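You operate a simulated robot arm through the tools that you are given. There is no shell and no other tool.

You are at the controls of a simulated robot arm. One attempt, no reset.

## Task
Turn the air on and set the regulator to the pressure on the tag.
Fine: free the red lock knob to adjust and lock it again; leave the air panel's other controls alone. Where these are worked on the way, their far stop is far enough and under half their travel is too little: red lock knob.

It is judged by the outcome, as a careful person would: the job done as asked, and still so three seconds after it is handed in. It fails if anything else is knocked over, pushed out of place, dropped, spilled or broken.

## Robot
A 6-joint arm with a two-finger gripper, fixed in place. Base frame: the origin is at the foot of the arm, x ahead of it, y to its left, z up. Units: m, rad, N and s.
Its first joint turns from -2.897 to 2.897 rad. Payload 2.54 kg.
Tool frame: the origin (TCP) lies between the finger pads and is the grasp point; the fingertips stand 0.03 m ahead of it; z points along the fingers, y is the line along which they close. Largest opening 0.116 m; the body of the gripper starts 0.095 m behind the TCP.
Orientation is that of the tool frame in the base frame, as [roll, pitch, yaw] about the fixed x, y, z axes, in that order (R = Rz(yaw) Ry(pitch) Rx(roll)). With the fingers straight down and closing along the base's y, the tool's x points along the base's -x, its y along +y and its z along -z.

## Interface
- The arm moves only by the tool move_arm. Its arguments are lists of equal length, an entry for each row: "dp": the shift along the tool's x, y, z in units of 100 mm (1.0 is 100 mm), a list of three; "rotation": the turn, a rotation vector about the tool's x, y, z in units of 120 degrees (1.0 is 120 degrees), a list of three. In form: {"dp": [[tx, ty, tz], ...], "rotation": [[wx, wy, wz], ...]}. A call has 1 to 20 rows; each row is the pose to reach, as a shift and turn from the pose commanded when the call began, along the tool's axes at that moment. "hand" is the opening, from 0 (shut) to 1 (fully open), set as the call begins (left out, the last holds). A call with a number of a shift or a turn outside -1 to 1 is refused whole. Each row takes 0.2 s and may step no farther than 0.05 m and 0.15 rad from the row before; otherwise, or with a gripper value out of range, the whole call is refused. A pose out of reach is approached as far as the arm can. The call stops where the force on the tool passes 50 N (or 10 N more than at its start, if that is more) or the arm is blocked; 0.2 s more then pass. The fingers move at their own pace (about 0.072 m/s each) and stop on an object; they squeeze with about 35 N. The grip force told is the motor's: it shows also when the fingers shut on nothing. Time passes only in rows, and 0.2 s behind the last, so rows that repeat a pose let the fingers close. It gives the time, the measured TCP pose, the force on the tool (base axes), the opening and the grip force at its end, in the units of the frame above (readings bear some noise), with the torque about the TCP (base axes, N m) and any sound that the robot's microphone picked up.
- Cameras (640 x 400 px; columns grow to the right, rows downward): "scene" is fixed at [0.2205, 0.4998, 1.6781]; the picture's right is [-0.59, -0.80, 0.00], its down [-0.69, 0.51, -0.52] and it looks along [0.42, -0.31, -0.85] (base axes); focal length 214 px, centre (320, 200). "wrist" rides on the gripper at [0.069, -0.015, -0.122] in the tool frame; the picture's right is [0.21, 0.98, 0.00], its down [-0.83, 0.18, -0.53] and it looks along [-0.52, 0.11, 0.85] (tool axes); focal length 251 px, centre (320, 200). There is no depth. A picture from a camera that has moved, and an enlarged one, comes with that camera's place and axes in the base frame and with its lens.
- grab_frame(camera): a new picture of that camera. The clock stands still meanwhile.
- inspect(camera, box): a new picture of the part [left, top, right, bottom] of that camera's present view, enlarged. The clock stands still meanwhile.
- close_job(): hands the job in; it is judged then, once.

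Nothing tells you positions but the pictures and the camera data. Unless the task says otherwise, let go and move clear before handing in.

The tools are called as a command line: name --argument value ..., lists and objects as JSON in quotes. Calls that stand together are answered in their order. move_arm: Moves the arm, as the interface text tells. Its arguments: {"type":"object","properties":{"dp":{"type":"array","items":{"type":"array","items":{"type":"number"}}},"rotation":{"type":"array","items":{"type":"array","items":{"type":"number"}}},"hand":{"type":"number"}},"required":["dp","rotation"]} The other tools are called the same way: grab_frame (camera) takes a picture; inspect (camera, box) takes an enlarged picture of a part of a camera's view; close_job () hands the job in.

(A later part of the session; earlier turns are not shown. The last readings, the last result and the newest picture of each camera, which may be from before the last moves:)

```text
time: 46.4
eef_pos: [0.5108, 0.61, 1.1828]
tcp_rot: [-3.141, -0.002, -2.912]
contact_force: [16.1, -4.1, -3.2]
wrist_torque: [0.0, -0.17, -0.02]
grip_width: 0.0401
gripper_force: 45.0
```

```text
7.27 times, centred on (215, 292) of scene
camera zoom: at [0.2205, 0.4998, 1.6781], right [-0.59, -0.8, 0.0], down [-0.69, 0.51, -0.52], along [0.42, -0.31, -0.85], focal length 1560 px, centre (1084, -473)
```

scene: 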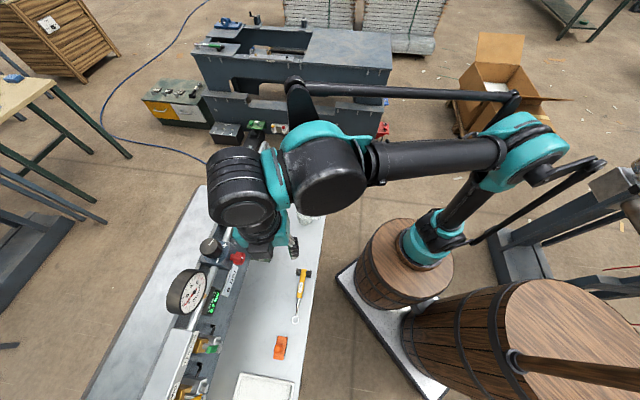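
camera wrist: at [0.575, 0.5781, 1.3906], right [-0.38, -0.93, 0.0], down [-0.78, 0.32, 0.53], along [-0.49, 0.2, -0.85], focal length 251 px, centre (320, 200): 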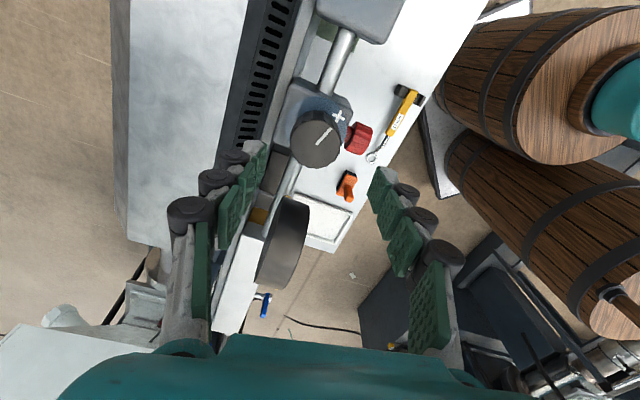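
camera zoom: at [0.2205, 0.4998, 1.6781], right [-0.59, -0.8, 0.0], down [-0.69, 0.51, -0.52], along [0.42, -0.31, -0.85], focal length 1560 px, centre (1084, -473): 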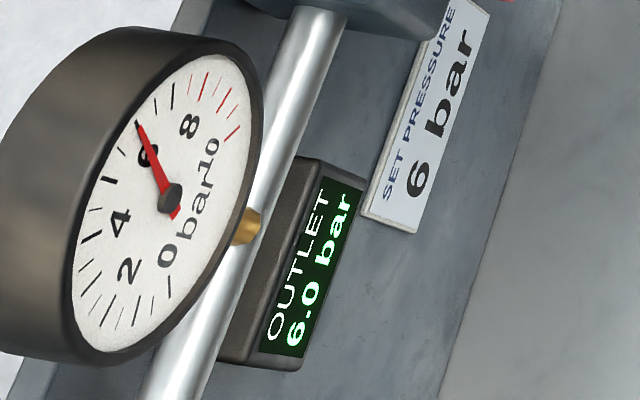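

6.0 bar. I'll release the knob with a modest opening (the gauge is near), check the reading, then lift off.

move_arm --dp '[[0, 0, 0], [0, 0, 0], [0, 0, 0]]' --rotation '[[0, 0, 0], [0, 0, 0], [0, 0, 0]]' --hand 0.47

inspect --camera "scene" --box '[190, 265, 240, 320]'

inspect --camera "scene" --box '[160, 210, 260, 300]'

grab_frame --camera "wrist"

```text
time: 47.2
eef_pos: [0.5097, 0.6091, 1.184]
tcp_rot: [-3.139, -0.002, -2.909]
contact_force: [0.5, 0.1, 0.3]
wrist_torque: [0.03, 0.01, -0.01]
grip_width: 0.0547
gripper_force: 0.1
```

```text
7.27 times, centred on (215, 292) of scene
camera zoom: at [0.2205, 0.4998, 1.6781], right [-0.59, -0.8, 0.0], down [-0.69, 0.51, -0.52], along [0.42, -0.31, -0.85], focal length 1560 px, centre (1084, -473)
```

zoom: 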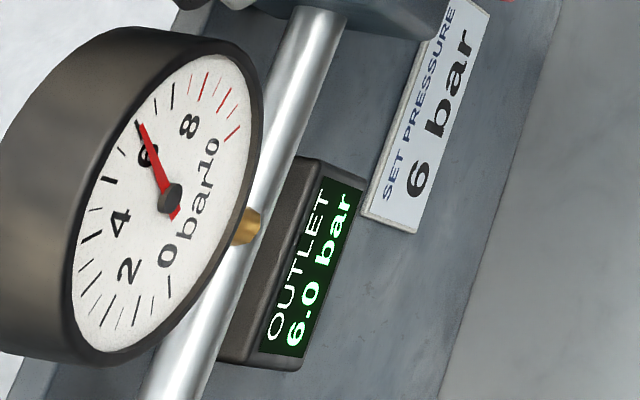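

```text
4.44 times, centred on (210, 255) of scene
camera zoom: at [0.2205, 0.4998, 1.6781], right [-0.59, -0.8, 0.0], down [-0.69, 0.51, -0.52], along [0.42, -0.31, -0.85], focal length 953 px, centre (809, -44)
```

zoom: 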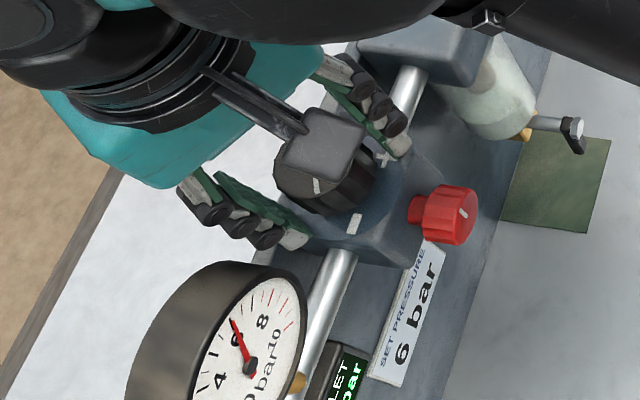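

```text
taken
camera wrist: at [0.446, 0.5789, 1.3048], right [-0.43, 0.9, 0.0], down [0.76, 0.37, 0.53], along [0.48, 0.23, -0.85], focal length 251 px, centre (320, 200)
```

wrist: 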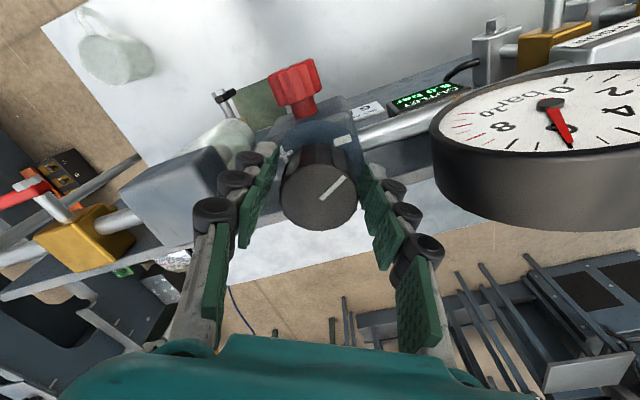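

Released cleanly and the outlet still reads 6.0 bar. I lift off, pull back, and unwind the wrist for re-locking the red knob.

move_arm --dp '[[0, 0, -0.2], [0, 0, -0.5], [0, 0, -0.8]]' --rotation '[[0, 0, 0], [0, 0, 0], [0, 0, 0]]'

move_arm --dp '[[0.28, -0.175, 0], [0.57, -0.35, 0], [0.851, -0.525, 0], [0.851, -0.525, 0], [0.851, -0.525, 0], [0.851, -0.525, 0], [0.851, -0.525, 0], [0.851, -0.525, 0], [0.851, -0.525, 0], [0.851, -0.525, 0], [0.851, -0.525, 0], [0.851, -0.525, 0], [0.851, -0.525, 0], [0.851, -0.525, 0], [0.851, -0.525, 0], [0.851, -0.525, 0], [0.851, -0.525, 0]]' --rotation '[[0, 0, 0], [0, 0, 0], [0, 0, 0], [0, 0, -0.0665], [0, 0, -0.133], [0, 0, -0.1995], [0, 0, -0.266], [0, 0, -0.3325], [0, 0, -0.399], [0, 0, -0.4655], [0, 0, -0.532], [0, 0, -0.5985], [0, 0, -0.665], [0, 0, -0.7315], [0, 0, -0.798], [0, 0, -0.8645], [0, 0, -0.931]]'

grab_frame --camera "wrist"

grab_frame --camera "scene"

```text
time: 48.0
eef_pos: [0.5111, 0.6097, 1.2622]
tcp_rot: [3.141, 0.0, -2.912]
contact_force: [1.4, 1.0, -0.7]
wrist_torque: [-0.07, 0.05, 0.03]
grip_width: 0.0542
gripper_force: 0.1
```

```text
time: 51.6
eef_pos: [0.4528, 0.5726, 1.285]
tcp_rot: [3.139, -0.001, -0.958]
contact_force: [0.3, -0.6, 0.9]
wrist_torque: [0.0, 0.01, 0.0]
grip_width: 0.0547
gripper_force: 0.1
out of reach, approached as far as the arm can: row 2, 3, 4, 5, 6, 7, 8, 9, 10, 11, 12, 13, 14, 15, 16, 17
```

```text
taken
camera wrist: at [0.5054, 0.5247, 1.4064], right [-0.68, -0.74, 0.0], down [-0.62, 0.57, 0.53], along [-0.39, 0.36, -0.85], focal length 251 px, centre (320, 200)
```

wrist: 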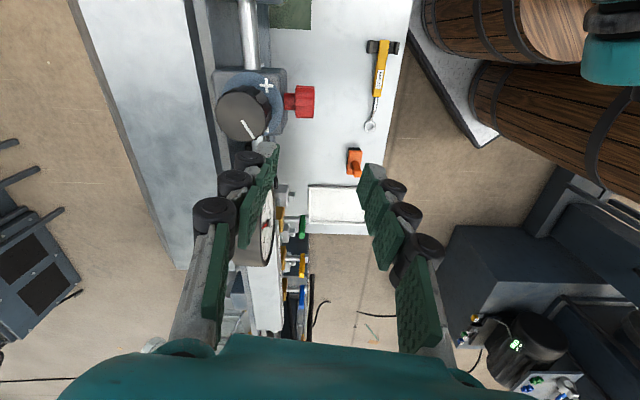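

```text
taken
```

scene: 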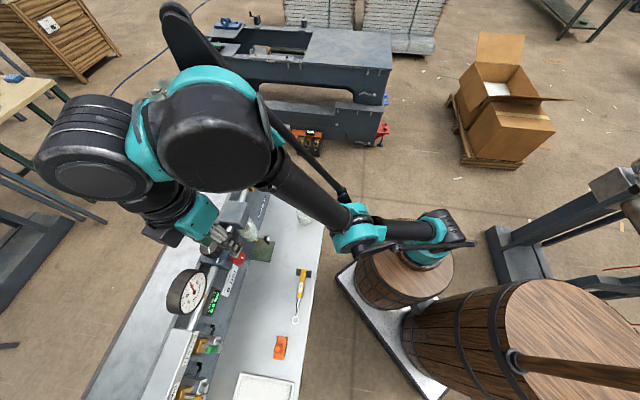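

The retreat was only partly reached: the arm's elbow seems to have gone over to another bend while it was near full stretch. I'll look closely at the arm's shape before moving.

inspect --camera "scene" --box '[30, 0, 490, 290]'

inspect --camera "scene" --box '[300, 180, 480, 300]'

```text
1.38 times, centred on (260, 145) of scene
camera zoom: at [0.2205, 0.4998, 1.6781], right [-0.59, -0.8, 0.0], down [-0.69, 0.51, -0.52], along [0.42, -0.31, -0.85], focal length 296 px, centre (403, 276)
```

zoom: 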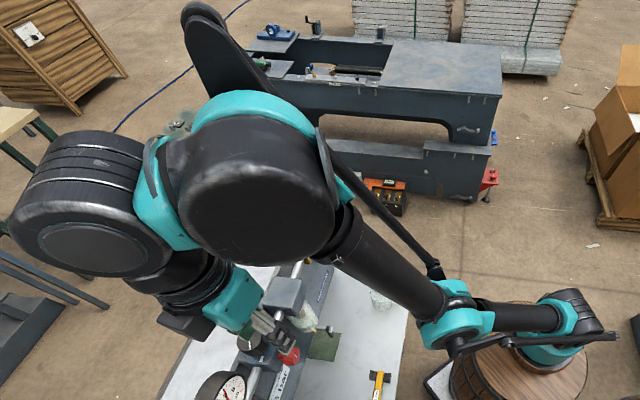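

```text
3.33 times, centred on (390, 240) of scene
camera zoom: at [0.2205, 0.4998, 1.6781], right [-0.59, -0.8, 0.0], down [-0.69, 0.51, -0.52], along [0.42, -0.31, -0.85], focal length 715 px, centre (87, 67)
```

zoom: 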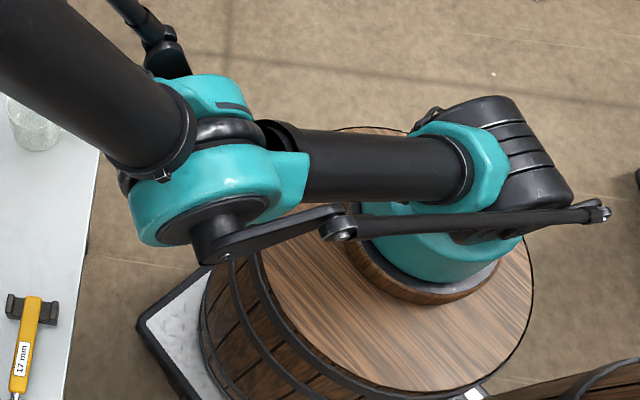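

The arm is now in an elbow-low bend that can't fold back, having flipped while stretched. I'll go back up and out to near full stretch in free space above the panel (clear of the gauge), where it can be flipped back.

move_arm --dp '[[0.2, -0.13, -0.25], [0.42, -0.28, -0.48], [0.638, -0.416, -0.7]]' --rotation '[[0, 0, 0], [0, 0, 0], [0, 0, 0]]'

grab_frame --camera "scene"

```text
time: 52.4
eef_pos: [0.5131, 0.5297, 1.332]
tcp_rot: [3.14, -0.001, -0.959]
contact_force: [-1.4, 2.1, -0.2]
wrist_torque: [-0.26, -0.17, -0.03]
grip_width: 0.0548
gripper_force: 0.0
out of reach, approached as far as the arm can: row 2, 3
```

```text
taken
```

scene: 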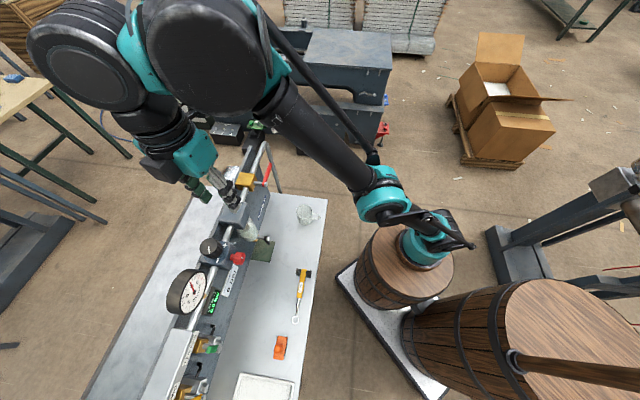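

Moving to full stretch outward now.

move_arm --dp '[[-0.07, -0.4, 0], [-0.138, -0.788, 0], [-0.138, -0.788, 0]]' --rotation '[[0, 0, 0], [0, 0, 0], [0, 0, 0]]'

grab_frame --camera "scene"

```text
time: 53.2
eef_pos: [0.5478, 0.5506, 1.2992]
tcp_rot: [3.14, -0.001, -0.961]
contact_force: [-0.9, -0.1, 0.6]
wrist_torque: [0.03, -0.03, 0.04]
grip_width: 0.0544
gripper_force: 0.1
out of reach, approached as far as the arm can: row 1, 2, 3
```

```text
taken
```

scene: 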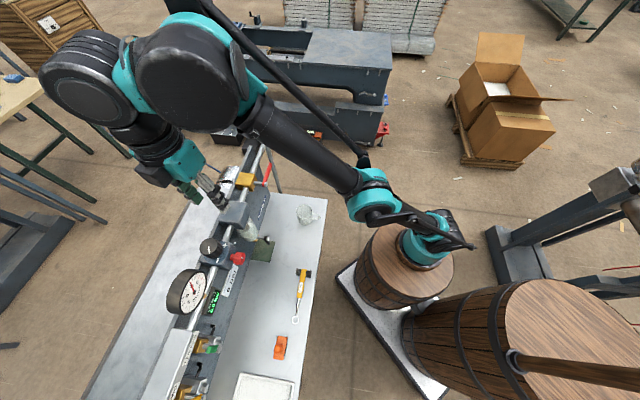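

The arm is at full stretch. Now I tilt the tool inward (fingers toward the base) while easing the tool point back, which should drive the elbow to its upper bend.

move_arm --dp '[[0.046, 0.266, 0.03], [0.093, 0.532, 0.06], [0.139, 0.798, 0.095]]' --rotation '[[-0.0547, 0.0096, 0], [-0.1095, 0.0191, 0], [-0.1642, 0.0287, 0]]'

grab_frame --camera "scene"

```text
time: 54.0
eef_pos: [0.4909, 0.4909, 1.2916]
tcp_rot: [2.794, -0.06, -0.952]
contact_force: [-0.3, -0.2, 0.6]
wrist_torque: [0.0, 0.0, 0.01]
grip_width: 0.0544
gripper_force: 0.1
```

```text
taken
```

scene: 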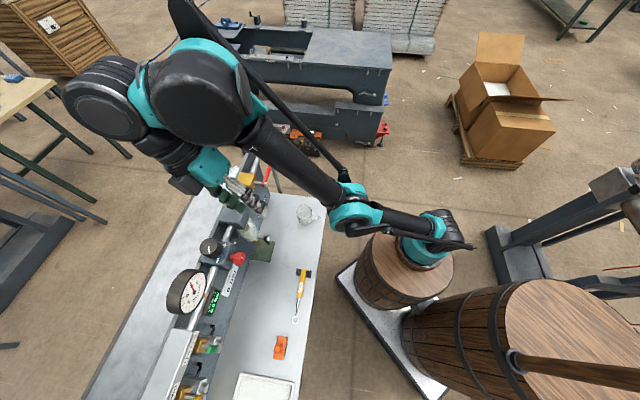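

Still the low elbow bend, with the tool 20° inward. I continue tilting inward with the wrist kept stretched out.

move_arm --dp '[[0.034, 0.191, -0.092], [0.067, 0.383, -0.185], [0.1, 0.574, -0.277], [0.134, 0.765, -0.369]]' --rotation '[[-0.0513, 0.009, 0], [-0.1026, 0.0179, 0], [-0.1539, 0.0269, 0], [-0.2052, 0.0358, 0]]'

grab_frame --camera "scene"

```text
time: 55.0
eef_pos: [0.4465, 0.4735, 1.329]
tcp_rot: [2.669, -0.041, -0.965]
contact_force: [-0.6, -0.6, -0.5]
wrist_torque: [-0.02, 0.0, 0.01]
grip_width: 0.0544
gripper_force: 0.2
out of reach, approached as far as the arm can: row 2, 3, 4
```

```text
taken
```

scene: 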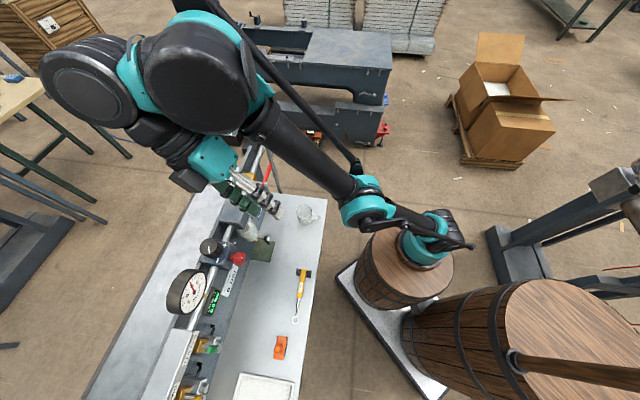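

The wrist's own limit stops further inward tilt, and the elbow hasn't flipped. I'll instead tilt the tool outward, fold in a little, then stretch out quickly, the way it flipped before.

move_arm --dp '[[-0.018, -0.245, 0.011], [-0.037, -0.49, 0.022], [-0.055, -0.737, 0.034], [-0.074, -0.983, 0.045]]' --rotation '[[0.0573, -0.0103, -0.0026], [0.1147, -0.0207, -0.0053], [0.172, -0.031, -0.0079], [0.2294, -0.0413, -0.0105]]'

```text
time: 56.0
eef_pos: [0.5225, 0.543, 1.293]
tcp_rot: [-3.137, 0.047, -0.964]
contact_force: [-0.9, -0.5, 0.1]
wrist_torque: [0.0, -0.01, 0.01]
grip_width: 0.0545
gripper_force: 0.0
out of reach, approached as far as the arm can: row 3, 4
```

Next I tilt the tool about 30° outward with the wrist drawn in a little.

move_arm --dp '[[0.014, -0.121, -0.016], [0.028, -0.243, -0.033], [0.043, -0.364, -0.05], [0.057, -0.485, -0.066]]' --rotation '[[0.0614, -0.0111, -0.0028], [0.1229, -0.0222, -0.0057], [0.1843, -0.0333, -0.0085], [0.2458, -0.0444, -0.0114]]'

grab_frame --camera "scene"

```text
time: 57.0
eef_pos: [0.5984, 0.6186, 1.346]
tcp_rot: [-2.616, 0.127, -0.916]
contact_force: [0.0, -0.6, -0.1]
wrist_torque: [0.0, -0.03, -0.04]
grip_width: 0.0546
gripper_force: 0.1
out of reach, approached as far as the arm can: row 1, 2, 3, 4
```

```text
taken
```

scene: 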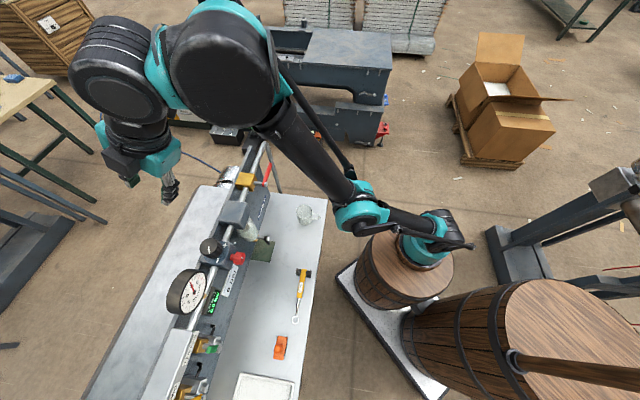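

I now understand: the elbow is slightly past straight, at a small over-extension limit, so it can't fold. I'll push out beyond reach and draw back in, so that it can fold to the proper side; the reply will tell which rows were reachable.

move_arm --dp '[[-0.185, -0.462, -0.043], [0, 0, 0], [0.148, 0.37, 0.034]]' --rotation '[[0, 0, 0], [0, 0, 0], [0, 0, 0]]'

grab_frame --camera "scene"

```text
time: 57.8
eef_pos: [0.5971, 0.6207, 1.3465]
tcp_rot: [-2.616, 0.13, -0.917]
contact_force: [-0.3, -0.1, -0.4]
wrist_torque: [-0.01, 0.0, 0.01]
grip_width: 0.0545
gripper_force: 0.1
out of reach, approached as far as the arm can: row 1, 3
```

```text
taken
```

scene: 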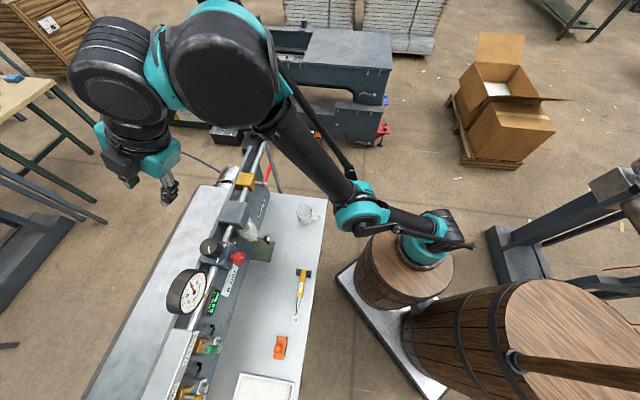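

Still past straight. I'll do a combined move: stretch beyond reach, tilt inward at the same time (which drives the elbow to the other side), then draw in — all in one call.

move_arm --dp '[[-0.152, -0.403, -0.131], [-0.057, -0.182, -0.202], [0.091, 0.165, -0.281], [0.271, 0.587, -0.384], [0.432, 0.998, -0.318]]' --rotation '[[0, 0, 0], [-0.0616, 0.025, -0.0054], [-0.1232, 0.0499, -0.0108], [-0.1848, 0.0749, -0.0162], [-0.2002, 0.0812, -0.0175]]'

grab_frame --camera "scene"

```text
time: 59.0
eef_pos: [0.5382, 0.5284, 1.3174]
tcp_rot: [-3.038, -0.044, -0.935]
contact_force: [0.9, -0.5, -0.3]
wrist_torque: [-0.05, 0.09, -0.02]
grip_width: 0.0545
gripper_force: 0.1
out of reach, approached as far as the arm can: row 1, 2, 3, 4
```

```text
taken
```

scene: 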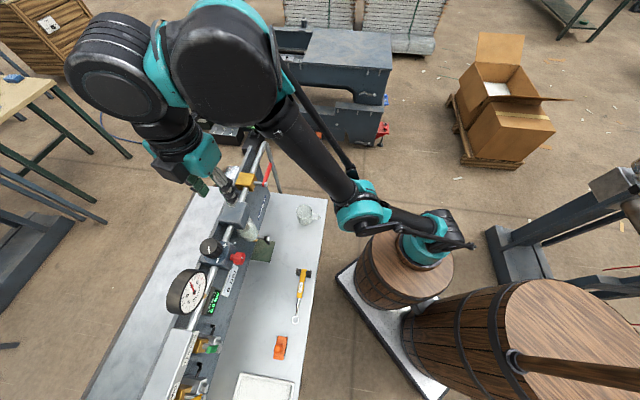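

Still not flipped. I'll try short stretch-and-draw-in cycles with a smaller overreach (as happened by accident the first time) and read which rows are reachable.

move_arm --dp '[[-0.081, -0.243, -0.239], [0.035, 0.104, 0.102], [0.15, 0.45, 0.444]]' --rotation '[[0, 0, 0], [0, 0, 0], [0, 0, 0]]'

```text
time: 59.8
eef_pos: [0.5393, 0.5303, 1.3135]
tcp_rot: [-3.037, -0.044, -0.934]
contact_force: [0.6, 1.1, -0.1]
wrist_torque: [0.0, 0.03, -0.02]
grip_width: 0.0547
gripper_force: 0.1
out of reach, approached as far as the arm can: row 1, 2, 3
```

The wrist and elbow limits both bind here. I'll set up with the tool tilted outward at full stretch, then tilt inward at full rate while drawing in.

move_arm --dp '[[-0.127, -0.312, -0.084], [-0.255, -0.623, -0.167], [-0.382, -0.935, -0.251]]' --rotation '[[0.0383, -0.0161, 0.0034], [0.0765, -0.0323, 0.0067], [0.1148, -0.0484, 0.0101]]'

inspect --camera "scene" --box '[50, 0, 490, 290]'

```text
time: 60.6
eef_pos: [0.5784, 0.5969, 1.3335]
tcp_rot: [-2.813, 0.053, -0.93]
contact_force: [-0.4, -1.0, 1.0]
wrist_torque: [0.05, -0.01, 0.02]
grip_width: 0.0546
gripper_force: 0.0
out of reach, approached as far as the arm can: row 2, 3
```

```text
1.38 times, centred on (270, 145) of scene
camera zoom: at [0.2205, 0.4998, 1.6781], right [-0.59, -0.8, 0.0], down [-0.69, 0.51, -0.52], along [0.42, -0.31, -0.85], focal length 296 px, centre (389, 276)
```

zoom: 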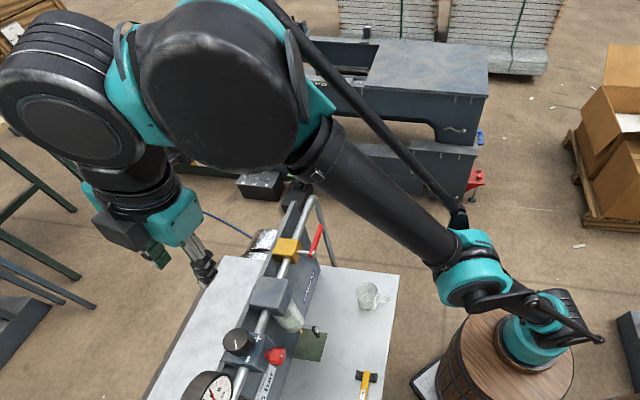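

The arm is now almost straight with the tool tilted outward. I'll run a series of small stretch/draw-in cycles with different overreach and see from the reachable rows whether any of them flips the elbow.

move_arm --dp '[[-0.0144, -0.0425, -0.0221], [0.1295, 0.3821, 0.1991], [0.2589, 0.7642, 0.3983], [0.1151, 0.3396, 0.177], [-0.0288, -0.0849, -0.0443], [0.1151, 0.3396, 0.177], [0.2589, 0.7642, 0.3983], [0.1151, 0.3396, 0.177], [-0.0432, -0.1274, -0.0664], [0.1007, 0.2972, 0.1549], [0.2302, 0.6793, 0.354], [0.0863, 0.2547, 0.1328], [-0.0575, -0.1698, -0.0885], [0.0863, 0.2547, 0.1328], [0.2302, 0.6793, 0.354], [0.1151, 0.3396, 0.177], [0.0, 0.0, 0.0], [-0.0863, -0.2547, -0.1328], [0.0575, 0.1698, 0.0885], [0.2014, 0.5944, 0.3098]]' --rotation '[[0, 0, 0], [0, 0, 0], [0, 0, 0], [0, 0, 0], [0, 0, 0], [0, 0, 0], [0, 0, 0], [0, 0, 0], [0, 0, 0], [0, 0, 0], [0, 0, 0], [0, 0, 0], [0, 0, 0], [0, 0, 0], [0, 0, 0], [0, 0, 0], [0, 0, 0], [0, 0, 0], [0, 0, 0], [0, 0, 0]]'

grab_frame --camera "scene"

```text
refused: row 9 steps farther than a row can; nothing moved
```

```text
taken
```

scene: 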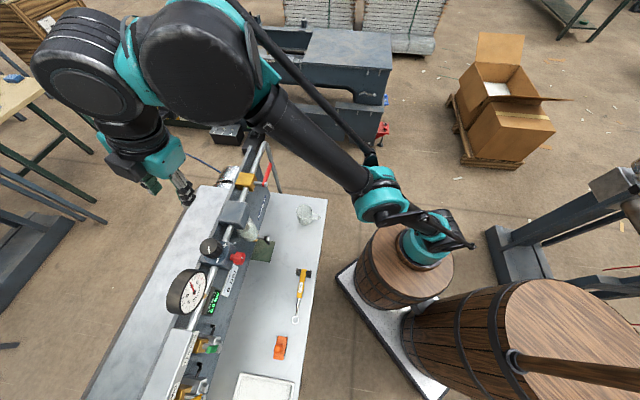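

One row stepped too far; I fix it and repeat.

move_arm --dp '[[-0.0144, -0.0425, -0.0221], [0.1236, 0.3651, 0.1903], [0.2589, 0.7642, 0.3983], [0.1122, 0.3311, 0.1726], [-0.0259, -0.0764, -0.0398], [0.1122, 0.3311, 0.1726], [0.2474, 0.7302, 0.3806], [0.1007, 0.2972, 0.1549], [-0.0403, -0.1189, -0.062], [0.1007, 0.2972, 0.1549], [0.2302, 0.6793, 0.354], [0.0863, 0.2547, 0.1328], [-0.0546, -0.1613, -0.0841], [0.0863, 0.2547, 0.1328], [0.2186, 0.6453, 0.3363], [0.1007, 0.2972, 0.1549], [-0.0144, -0.0425, -0.0221], [-0.0863, -0.2547, -0.1328], [0.0518, 0.1528, 0.0797], [0.1841, 0.5434, 0.2832]]' --rotation '[[0, 0, 0], [0, 0, 0], [0, 0, 0], [0, 0, 0], [0, 0, 0], [0, 0, 0], [0, 0, 0], [0, 0, 0], [0, 0, 0], [0, 0, 0], [0, 0, 0], [0, 0, 0], [0, 0, 0], [0, 0, 0], [0, 0, 0], [0, 0, 0], [0, 0, 0], [0, 0, 0], [0, 0, 0], [0, 0, 0]]'

grab_frame --camera "scene"

```text
refused: row 4 steps farther than a row can; nothing moved
```

```text
taken
```

scene: 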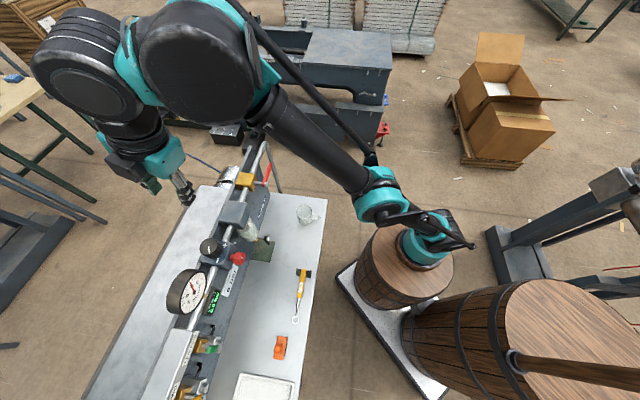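

I simplify the cycle so every row stays within the step limit.

move_arm --dp '[[-0.0144, -0.0425, -0.0221], [0.1151, 0.3396, 0.177], [0.2302, 0.6793, 0.354], [0.1036, 0.3057, 0.1593], [-0.0288, -0.0849, -0.0443], [0.1036, 0.3057, 0.1593], [0.2302, 0.6793, 0.354], [0.0978, 0.2887, 0.1505], [-0.0345, -0.1019, -0.0531], [0.0978, 0.2887, 0.1505], [0.2302, 0.6793, 0.354], [0.1036, 0.3057, 0.1593], [-0.023, -0.0679, -0.0354], [0.1036, 0.3057, 0.1593], [0.2302, 0.6793, 0.354], [0.1036, 0.3057, 0.1593], [-0.0058, -0.017, -0.0089], [0.1151, 0.3396, 0.177], [0.2302, 0.6793, 0.354]]' --rotation '[[0, 0, 0], [0, 0, 0], [0, 0, 0], [0, 0, 0], [0, 0, 0], [0, 0, 0], [0, 0, 0], [0, 0, 0], [0, 0, 0], [0, 0, 0], [0, 0, 0], [0, 0, 0], [0, 0, 0], [0, 0, 0], [0, 0, 0], [0, 0, 0], [0, 0, 0], [0, 0, 0], [0, 0, 0]]'

grab_frame --camera "scene"

```text
time: 64.6
eef_pos: [0.5717, 0.5947, 1.3156]
tcp_rot: [-2.796, 0.06, -0.934]
contact_force: [-1.2, -0.5, 1.4]
wrist_torque: [0.0, -0.02, -0.04]
grip_width: 0.0544
gripper_force: 0.1
out of reach, approached as far as the arm can: row 2, 3, 4, 5, 6, 7, 8, 9, 10, 11, 12, 14, 15, 16, 18, 19
```

```text
taken
```

scene: 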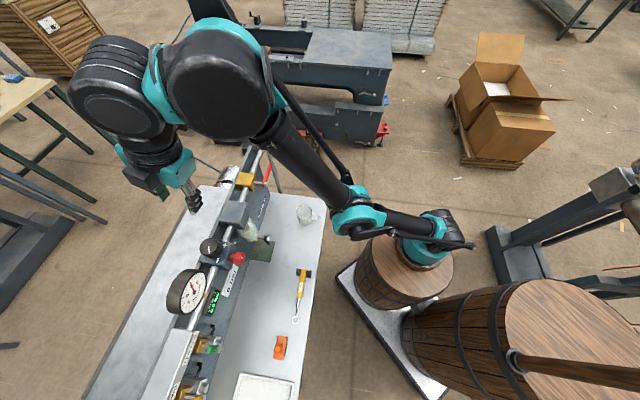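

The reach boundary lies about 25 mm further out, and drawing in more than ~20 mm is not possible in this bend. I'll try cycles that overreach by more.

move_arm --dp '[[-0.1295, -0.3821, -0.1991], [0, 0, 0], [0.1151, 0.3396, 0.177], [-0.0144, -0.0425, -0.0221], [-0.1439, -0.4246, -0.2213], [-0.0144, -0.0425, -0.0221], [0.1151, 0.3396, 0.177], [-0.023, -0.0679, -0.0354], [-0.1582, -0.467, -0.2434], [-0.023, -0.0679, -0.0354], [0.1151, 0.3396, 0.177], [-0.023, -0.0679, -0.0354], [-0.1582, -0.467, -0.2434], [-0.2877, -0.8491, -0.4425], [-0.1582, -0.467, -0.2434], [-0.0288, -0.0849, -0.0443], [0.1007, 0.2972, 0.1549]]' --rotation '[[0, 0, 0], [0, 0, 0], [0, 0, 0], [0, 0, 0], [0, 0, 0], [0, 0, 0], [0, 0, 0], [0, 0, 0], [0, 0, 0], [0, 0, 0], [0, 0, 0], [0, 0, 0], [0, 0, 0], [0, 0, 0], [0, 0, 0], [0, 0, 0], [0, 0, 0]]'

inspect --camera "scene" --box '[50, 0, 490, 290]'

```text
time: 68.2
eef_pos: [0.5713, 0.5971, 1.3086]
tcp_rot: [-2.796, 0.058, -0.932]
contact_force: [-1.4, 0.3, -0.1]
wrist_torque: [0.01, -0.02, 0.0]
grip_width: 0.0544
gripper_force: 0.1
out of reach, approached as far as the arm can: row 1, 3, 5, 7, 9, 11, 13, 14, 15, 17
```

```text
1.38 times, centred on (270, 145) of scene
camera zoom: at [0.2205, 0.4998, 1.6781], right [-0.59, -0.8, 0.0], down [-0.69, 0.51, -0.52], along [0.42, -0.31, -0.85], focal length 296 px, centre (389, 276)
```

zoom: 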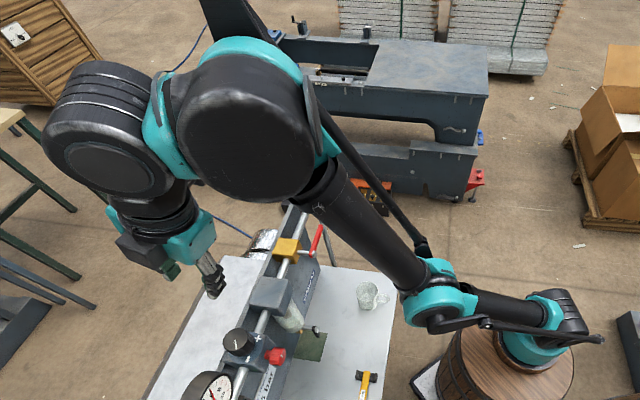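

None of those flipped it. I'll repeat the inward-tilt idea, but with a better pivot model (the wrist's pitch axis sits about 0.1 m inboard and 0.25 m above the tool point), tilting continuously while crossing the reach boundary inward.

move_arm --dp '[[-0.137, -0.381, -0.192], [-0.271, -0.752, -0.423], [-0.354, -0.986, -0.584], [-0.354, -0.986, -0.584], [-0.268, -0.755, -0.399], [-0.169, -0.487, -0.238], [-0.052, -0.168, -0.096], [0.08, 0.197, 0.025], [0.218, 0.578, 0.128], [0.334, 0.907, 0.217], [0.363, 0.993, 0.259]]' --rotation '[[0.0546, -0.0202, 0.0039], [0.1092, -0.0404, 0.0078], [0.1404, -0.0519, 0.01], [0.1404, -0.0519, 0.01], [0.0858, -0.0317, 0.0061], [0.0312, -0.0115, 0.0022], [-0.0234, 0.0087, -0.0017], [-0.078, 0.0289, -0.0056], [-0.1248, 0.0462, -0.0089], [-0.1559, 0.0577, -0.0111], [-0.1559, 0.0577, -0.0111]]'

inspect --camera "scene" --box '[50, 0, 490, 290]'

```text
time: 70.6
eef_pos: [0.5345, 0.5439, 1.2677]
tcp_rot: [-3.123, -0.062, -0.929]
contact_force: [-0.1, -0.2, -0.3]
wrist_torque: [-0.02, -0.02, -0.02]
grip_width: 0.0547
gripper_force: 0.1
out of reach, approached as far as the arm can: row 2, 3, 4, 5, 6, 7, 10, 11
```

```text
1.38 times, centred on (270, 145) of scene
camera zoom: at [0.2205, 0.4998, 1.6781], right [-0.59, -0.8, 0.0], down [-0.69, 0.51, -0.52], along [0.42, -0.31, -0.85], focal length 296 px, centre (389, 276)
```

zoom: 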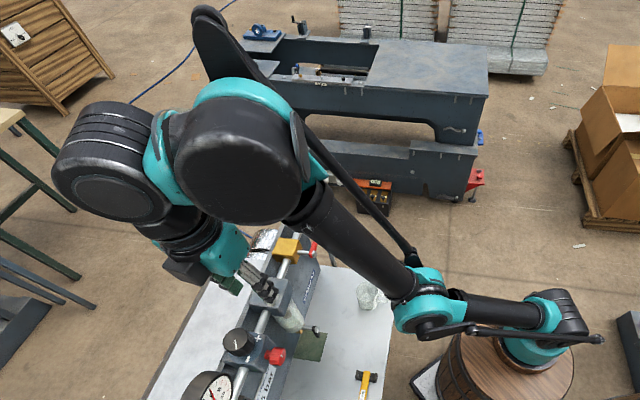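

Still past straight. Thinking again: when the wrist is at its limit with the tool tilted inward, only the proper elbow bend can meet the demand — so I should draw in while still demanding more inward tilt. First, stretch and tilt inward.

move_arm --dp '[[0.083, 0.211, 0.018], [0.158, 0.391, -0.045], [0.251, 0.63, -0.091], [0.355, 0.904, -0.142]]' --rotation '[[-0.0546, 0.0201, -0.0038], [-0.1093, 0.0402, -0.0075], [-0.1639, 0.0603, -0.0113], [-0.2185, 0.0804, -0.0151]]'

inspect --camera "scene" --box '[50, 0, 490, 290]'

```text
time: 71.6
eef_pos: [0.486, 0.4623, 1.2818]
tcp_rot: [2.744, -0.198, -0.872]
contact_force: [0.4, 0.9, 0.6]
wrist_torque: [-0.03, 0.02, -0.01]
grip_width: 0.0544
gripper_force: 0.1
out of reach, approached as far as the arm can: row 4
```

```text
1.38 times, centred on (270, 145) of scene
camera zoom: at [0.2205, 0.4998, 1.6781], right [-0.59, -0.8, 0.0], down [-0.69, 0.51, -0.52], along [0.42, -0.31, -0.85], focal length 296 px, centre (389, 276)
```

zoom: 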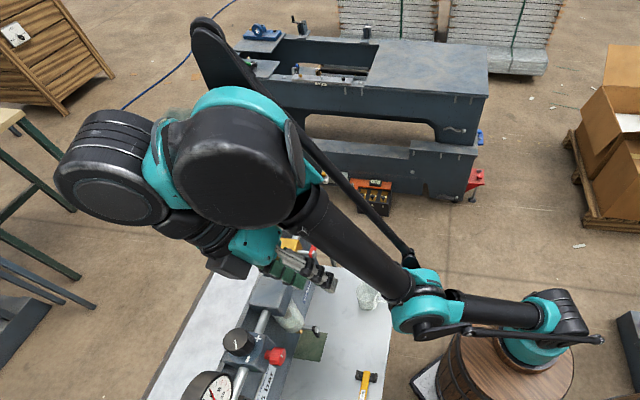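

Now in one call: stretch further out while demanding still more inward tilt, then draw in with the tilt demand kept.

move_arm --dp '[[0.041, 0.064, -0.217], [0.084, 0.132, -0.448], [0.189, 0.401, -0.483], [0.301, 0.709, -0.464], [0.326, 0.845, -0.088], [0.351, 0.981, 0.287], [0.338, 0.994, 0.566]]' --rotation '[[-0.0313, 0.0114, -0.002], [-0.0625, 0.0228, -0.004], [-0.1172, 0.0427, -0.0076], [-0.1719, 0.0627, -0.0111], [-0.1719, 0.0627, -0.0111], [-0.1719, 0.0627, -0.0111], [-0.1563, 0.057, -0.0101]]'

grab_frame --camera "scene"

```text
time: 73.2
eef_pos: [0.4529, 0.432, 1.3403]
tcp_rot: [2.733, -0.168, -0.866]
contact_force: [0.4, -1.0, -0.3]
wrist_torque: [0.02, -0.01, -0.02]
grip_width: 0.0542
gripper_force: 0.1
out of reach, approached as far as the arm can: row 1, 2, 3, 4, 5, 6, 7
```

```text
taken
```

scene: 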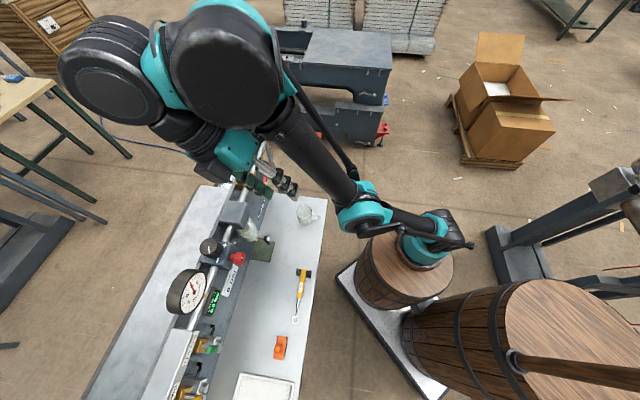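

Still stuck. I'll try the opposite: start at full stretch with the tool tilted inward and tilt outward quickly while drawing in.

move_arm --dp '[[-0.027, -0.101, -0.334], [-0.027, -0.101, -0.334], [-0.128, -0.373, -0.305], [-0.218, -0.611, -0.217], [-0.297, -0.813, -0.071], [-0.339, -0.9, 0.176], [-0.311, -0.799, 0.51]]' --rotation '[[0, 0, 0], [0, 0, 0], [0.0548, -0.0199, 0.0015], [0.1096, -0.0398, 0.003], [0.1645, -0.0596, 0.0046], [0.2036, -0.0738, 0.0057], [0.2036, -0.0738, 0.0057]]'

grab_frame --camera "scene"

```text
time: 74.8
eef_pos: [0.513, 0.5338, 1.305]
tcp_rot: [-3.119, -0.019, -0.909]
contact_force: [0.5, 0.5, 0.9]
wrist_torque: [-0.01, -0.04, -0.02]
grip_width: 0.0545
gripper_force: 0.1
out of reach, approached as far as the arm can: row 1, 2, 3, 5, 6, 7
```

```text
taken
```

scene: 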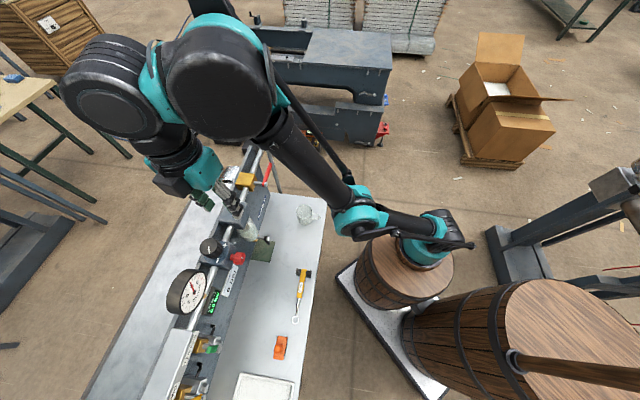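

That didn't work either. Gravity may be settling the elbow to the low side whenever the arm is nearly straight while leaning forward, so I'll go up along the reach sphere to a nearly vertical arm (tool tilted outward), where that bias vanishes, and fold from there.

move_arm --dp '[[0.023, 0.062, -0.28], [0.047, 0.125, -0.56], [0.07, 0.187, -0.84]]' --rotation '[[0.0364, -0.0137, 0], [0.0728, -0.0273, 0], [0.1092, -0.041, 0]]'

```text
time: 75.6
eef_pos: [0.5012, 0.5204, 1.3948]
tcp_rot: [-2.891, 0.066, -0.897]
contact_force: [-0.5, -0.3, -0.7]
wrist_torque: [-0.05, 0.04, 0.0]
grip_width: 0.0548
gripper_force: 0.0
out of reach, approached as far as the arm can: row 1, 2, 3
```

Going up the sphere step by step.

move_arm --dp '[[0.026, 0.07, -0.304], [0.051, 0.14, -0.609], [0.077, 0.21, -0.913]]' --rotation '[[0.0344, -0.0127, 0.0009], [0.0688, -0.0253, 0.0017], [0.1032, -0.038, 0.0026]]'

```text
time: 76.4
eef_pos: [0.4765, 0.4834, 1.4757]
tcp_rot: [-2.668, 0.144, -0.872]
contact_force: [0.3, 0.1, 0.3]
wrist_torque: [0.0, 0.04, 0.01]
grip_width: 0.0545
gripper_force: 0.0
```

move_arm --dp '[[0.009, 0.026, -0.329], [0.019, 0.052, -0.658], [0.028, 0.078, -0.987]]' --rotation '[[0.0353, -0.0126, 0.0007], [0.0706, -0.0253, 0.0014], [0.1059, -0.0379, 0.0021]]'

grab_frame --camera "scene"

```text
time: 77.2
eef_pos: [0.4445, 0.4353, 1.5421]
tcp_rot: [-2.439, 0.212, -0.832]
contact_force: [1.3, 1.1, 0.5]
wrist_torque: [-0.06, 0.04, 0.0]
grip_width: 0.0547
gripper_force: 0.0
out of reach, approached as far as the arm can: row 1, 2, 3
```

```text
taken
```

scene: 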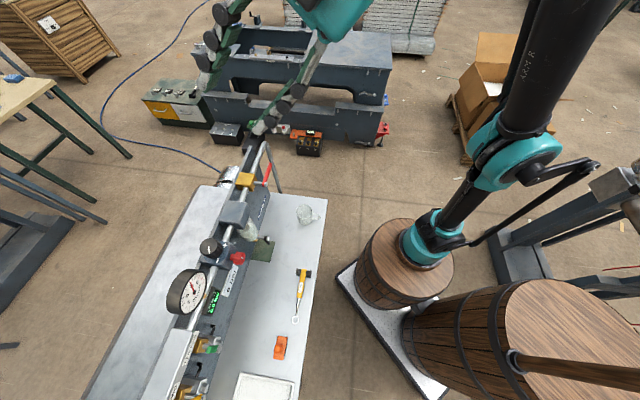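

The elbow has come over to its proper upper bend (the arm now looks as it did at the start). I'll bring the tool inward and back to pointing down to confirm it folds.

move_arm --dp '[[0.068, 0.319, 0.068], [0.135, 0.639, 0.136], [0.203, 0.958, 0.204]]' --rotation '[[-0.0523, 0.0187, -0.0011], [-0.1046, 0.0375, -0.0022], [-0.1569, 0.0562, -0.0033]]'

grab_frame --camera "scene"

```text
time: 78.0
eef_pos: [0.4008, 0.39, 1.465]
tcp_rot: [-2.78, 0.106, -0.887]
contact_force: [0.7, 0.3, 0.6]
wrist_torque: [0.0, -0.01, 0.01]
grip_width: 0.0544
gripper_force: 0.2
```

```text
taken
```

scene: 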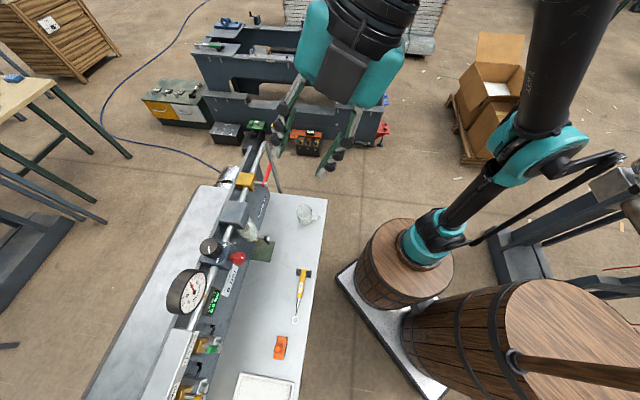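

The arm folds normally again. Let me check the panel readings and states while clear.

inspect --camera "scene" --box '[160, 210, 280, 320]'

inspect --camera "scene" --box '[190, 265, 240, 320]'

inspect --camera "scene" --box '[220, 140, 320, 220]'

```text
3.64 times, centred on (220, 265) of scene
camera zoom: at [0.2205, 0.4998, 1.6781], right [-0.59, -0.8, 0.0], down [-0.69, 0.51, -0.52], along [0.42, -0.31, -0.85], focal length 780 px, centre (684, -36)
```

zoom: 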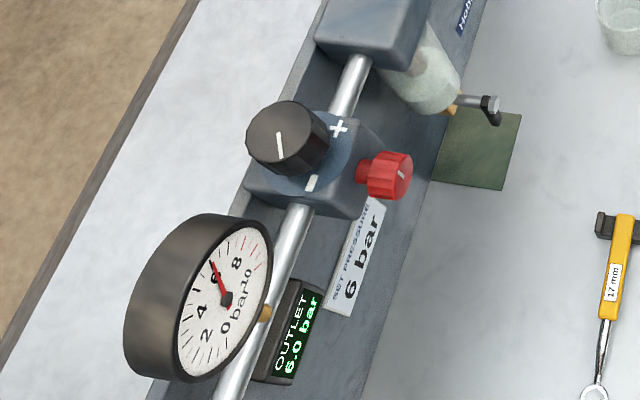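

```text
7.27 times, centred on (215, 292) of scene
camera zoom: at [0.2205, 0.4998, 1.6781], right [-0.59, -0.8, 0.0], down [-0.69, 0.51, -0.52], along [0.42, -0.31, -0.85], focal length 1560 px, centre (1084, -473)
```

zoom: 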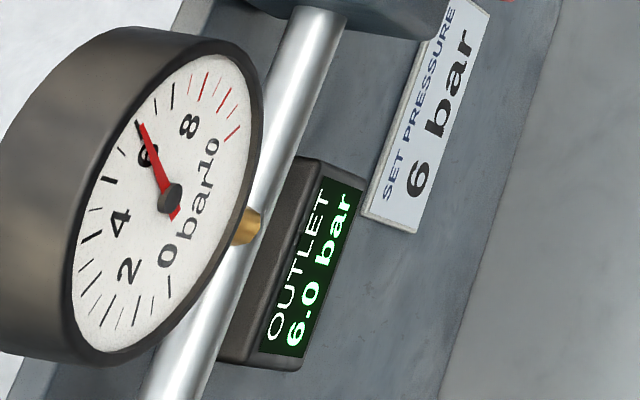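

```text
5.00 times, centred on (270, 180) of scene
camera zoom: at [0.2205, 0.4998, 1.6781], right [-0.59, -0.8, 0.0], down [-0.69, 0.51, -0.52], along [0.42, -0.31, -0.85], focal length 1072 px, centre (570, 300)
```

zoom: 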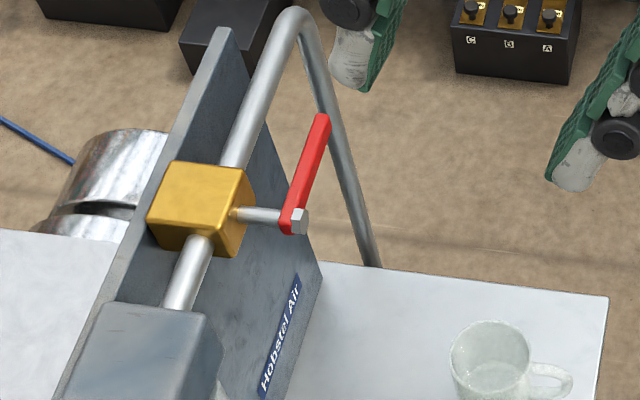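

All as it should be: 6.0 bar, supply lever open. Now I level the tool toward the panel again for re-locking the red knob.

move_arm --dp '[[-0.074, 0.002, 0.109], [-0.149, 0.004, 0.219], [-0.223, 0.005, 0.328], [-0.297, 0.007, 0.437], [-0.372, 0.009, 0.547], [-0.446, 0.011, 0.656], [-0.52, 0.012, 0.765], [-0.595, 0.014, 0.875], [-0.669, 0.016, 0.984]]' --rotation '[[0.0635, -0.0047, -0.0033], [0.1271, -0.0093, -0.0066], [0.1906, -0.014, -0.0099], [0.2541, -0.0186, -0.0132], [0.3177, -0.0233, -0.0165], [0.3812, -0.0279, -0.0198], [0.4447, -0.0326, -0.0231], [0.5083, -0.0372, -0.0264], [0.5718, -0.0419, -0.0297]]'

grab_frame --camera "scene"

grab_frame --camera "wrist"

```text
time: 80.0
eef_pos: [0.3807, 0.4708, 1.3798]
tcp_rot: [-1.569, 0.105, -0.785]
contact_force: [-0.7, 0.3, 0.2]
wrist_torque: [0.03, 0.01, 0.01]
grip_width: 0.0544
gripper_force: 0.0
```

```text
taken
```

scene: 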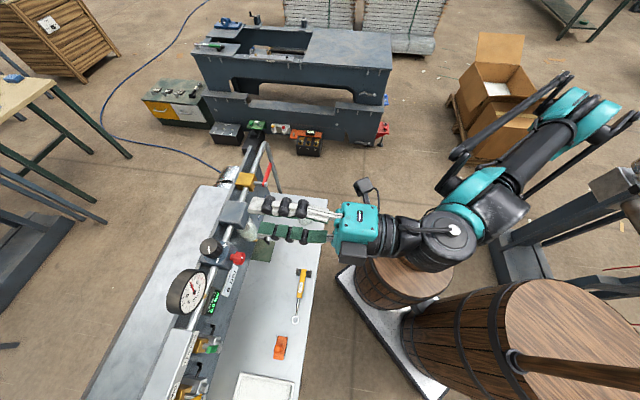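

```text
taken
camera wrist: at [0.3431, 0.3353, 1.3856], right [0.08, -0.08, -0.99], down [-0.97, 0.22, -0.1], along [0.22, 0.97, -0.06], focal length 251 px, centre (320, 200)
```

wrist: 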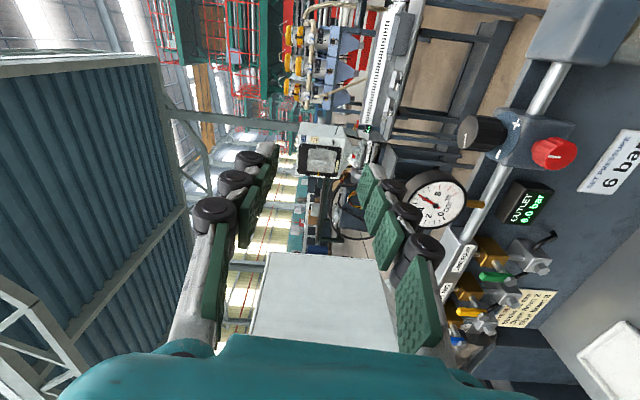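

Level and rolled correctly. I'll lower in steps to the knob's height, staying well in front of the panel.

move_arm --dp '[[0.05, 0.49, 0], [0.103, 0.975, 0]]' --rotation '[[0, 0, 0], [0, 0, 0]]'

move_arm --dp '[[0.02, 0.49, 0], [0.053, 0.98, 0]]' --rotation '[[0, 0, 0], [0, 0, 0]]'

grab_frame --camera "wrist"

```text
time: 80.6
eef_pos: [0.3798, 0.4719, 1.2781]
tcp_rot: [-1.569, 0.104, -0.785]
contact_force: [0.0, 0.0, -0.1]
wrist_torque: [0.03, -0.03, -0.03]
grip_width: 0.0545
gripper_force: 0.1
```

```text
time: 81.2
eef_pos: [0.3737, 0.4727, 1.1806]
tcp_rot: [-1.57, 0.104, -0.785]
contact_force: [0.2, -0.3, 0.3]
wrist_torque: [0.01, 0.0, 0.01]
grip_width: 0.0541
gripper_force: 0.0
```

```text
taken
camera wrist: at [0.3377, 0.3371, 1.1888], right [0.08, -0.08, -0.99], down [-0.97, 0.22, -0.09], along [0.22, 0.97, -0.06], focal length 251 px, centre (320, 200)
```

wrist: 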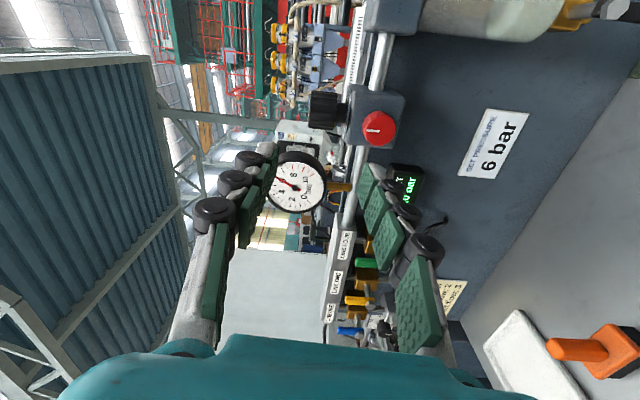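

move_arm --dp '[[0.04, 0.3, 0.2], [0.08, 0.61, 0.4]]' --rotation '[[0, 0, 0], [0, 0, 0]]'

grab_frame --camera "wrist"

inspect --camera "wrist" --box '[270, 90, 390, 210]'

```text
time: 81.8
eef_pos: [0.4042, 0.5012, 1.1215]
tcp_rot: [-1.569, 0.105, -0.785]
contact_force: [-0.8, 0.1, 0.1]
wrist_torque: [0.01, 0.0, 0.0]
grip_width: 0.0546
gripper_force: 0.0
```

```text
taken
camera wrist: at [0.368, 0.3655, 1.1283], right [0.08, -0.08, -0.99], down [-0.97, 0.22, -0.09], along [0.22, 0.97, -0.06], focal length 251 px, centre (320, 200)
```

wrist: 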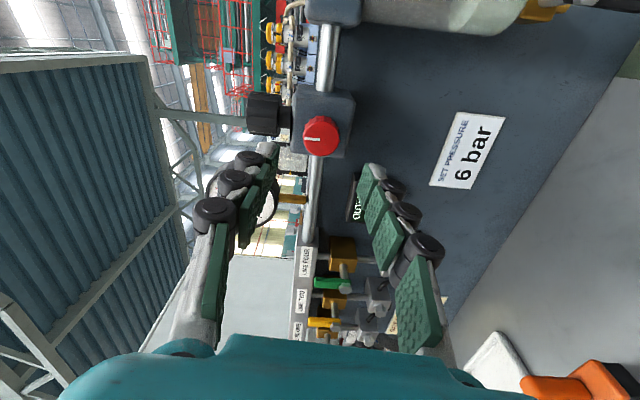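

```text
3.33 times, centred on (330, 150) of wrist
camera zoom: at [0.368, 0.3655, 1.1283], right [0.08, -0.08, -0.99], down [-0.97, 0.22, -0.09], along [0.22, 0.97, -0.06], focal length 838 px, centre (287, 367)
```

zoom: 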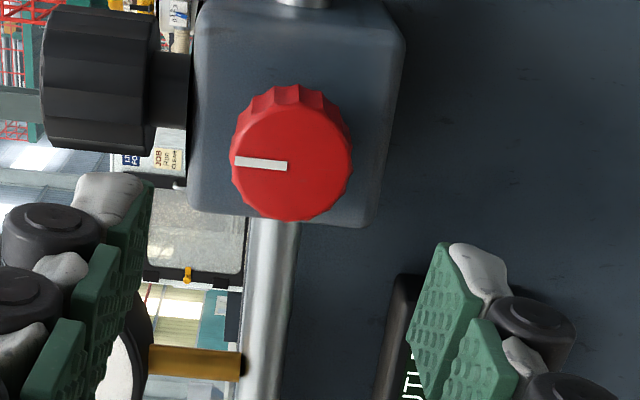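

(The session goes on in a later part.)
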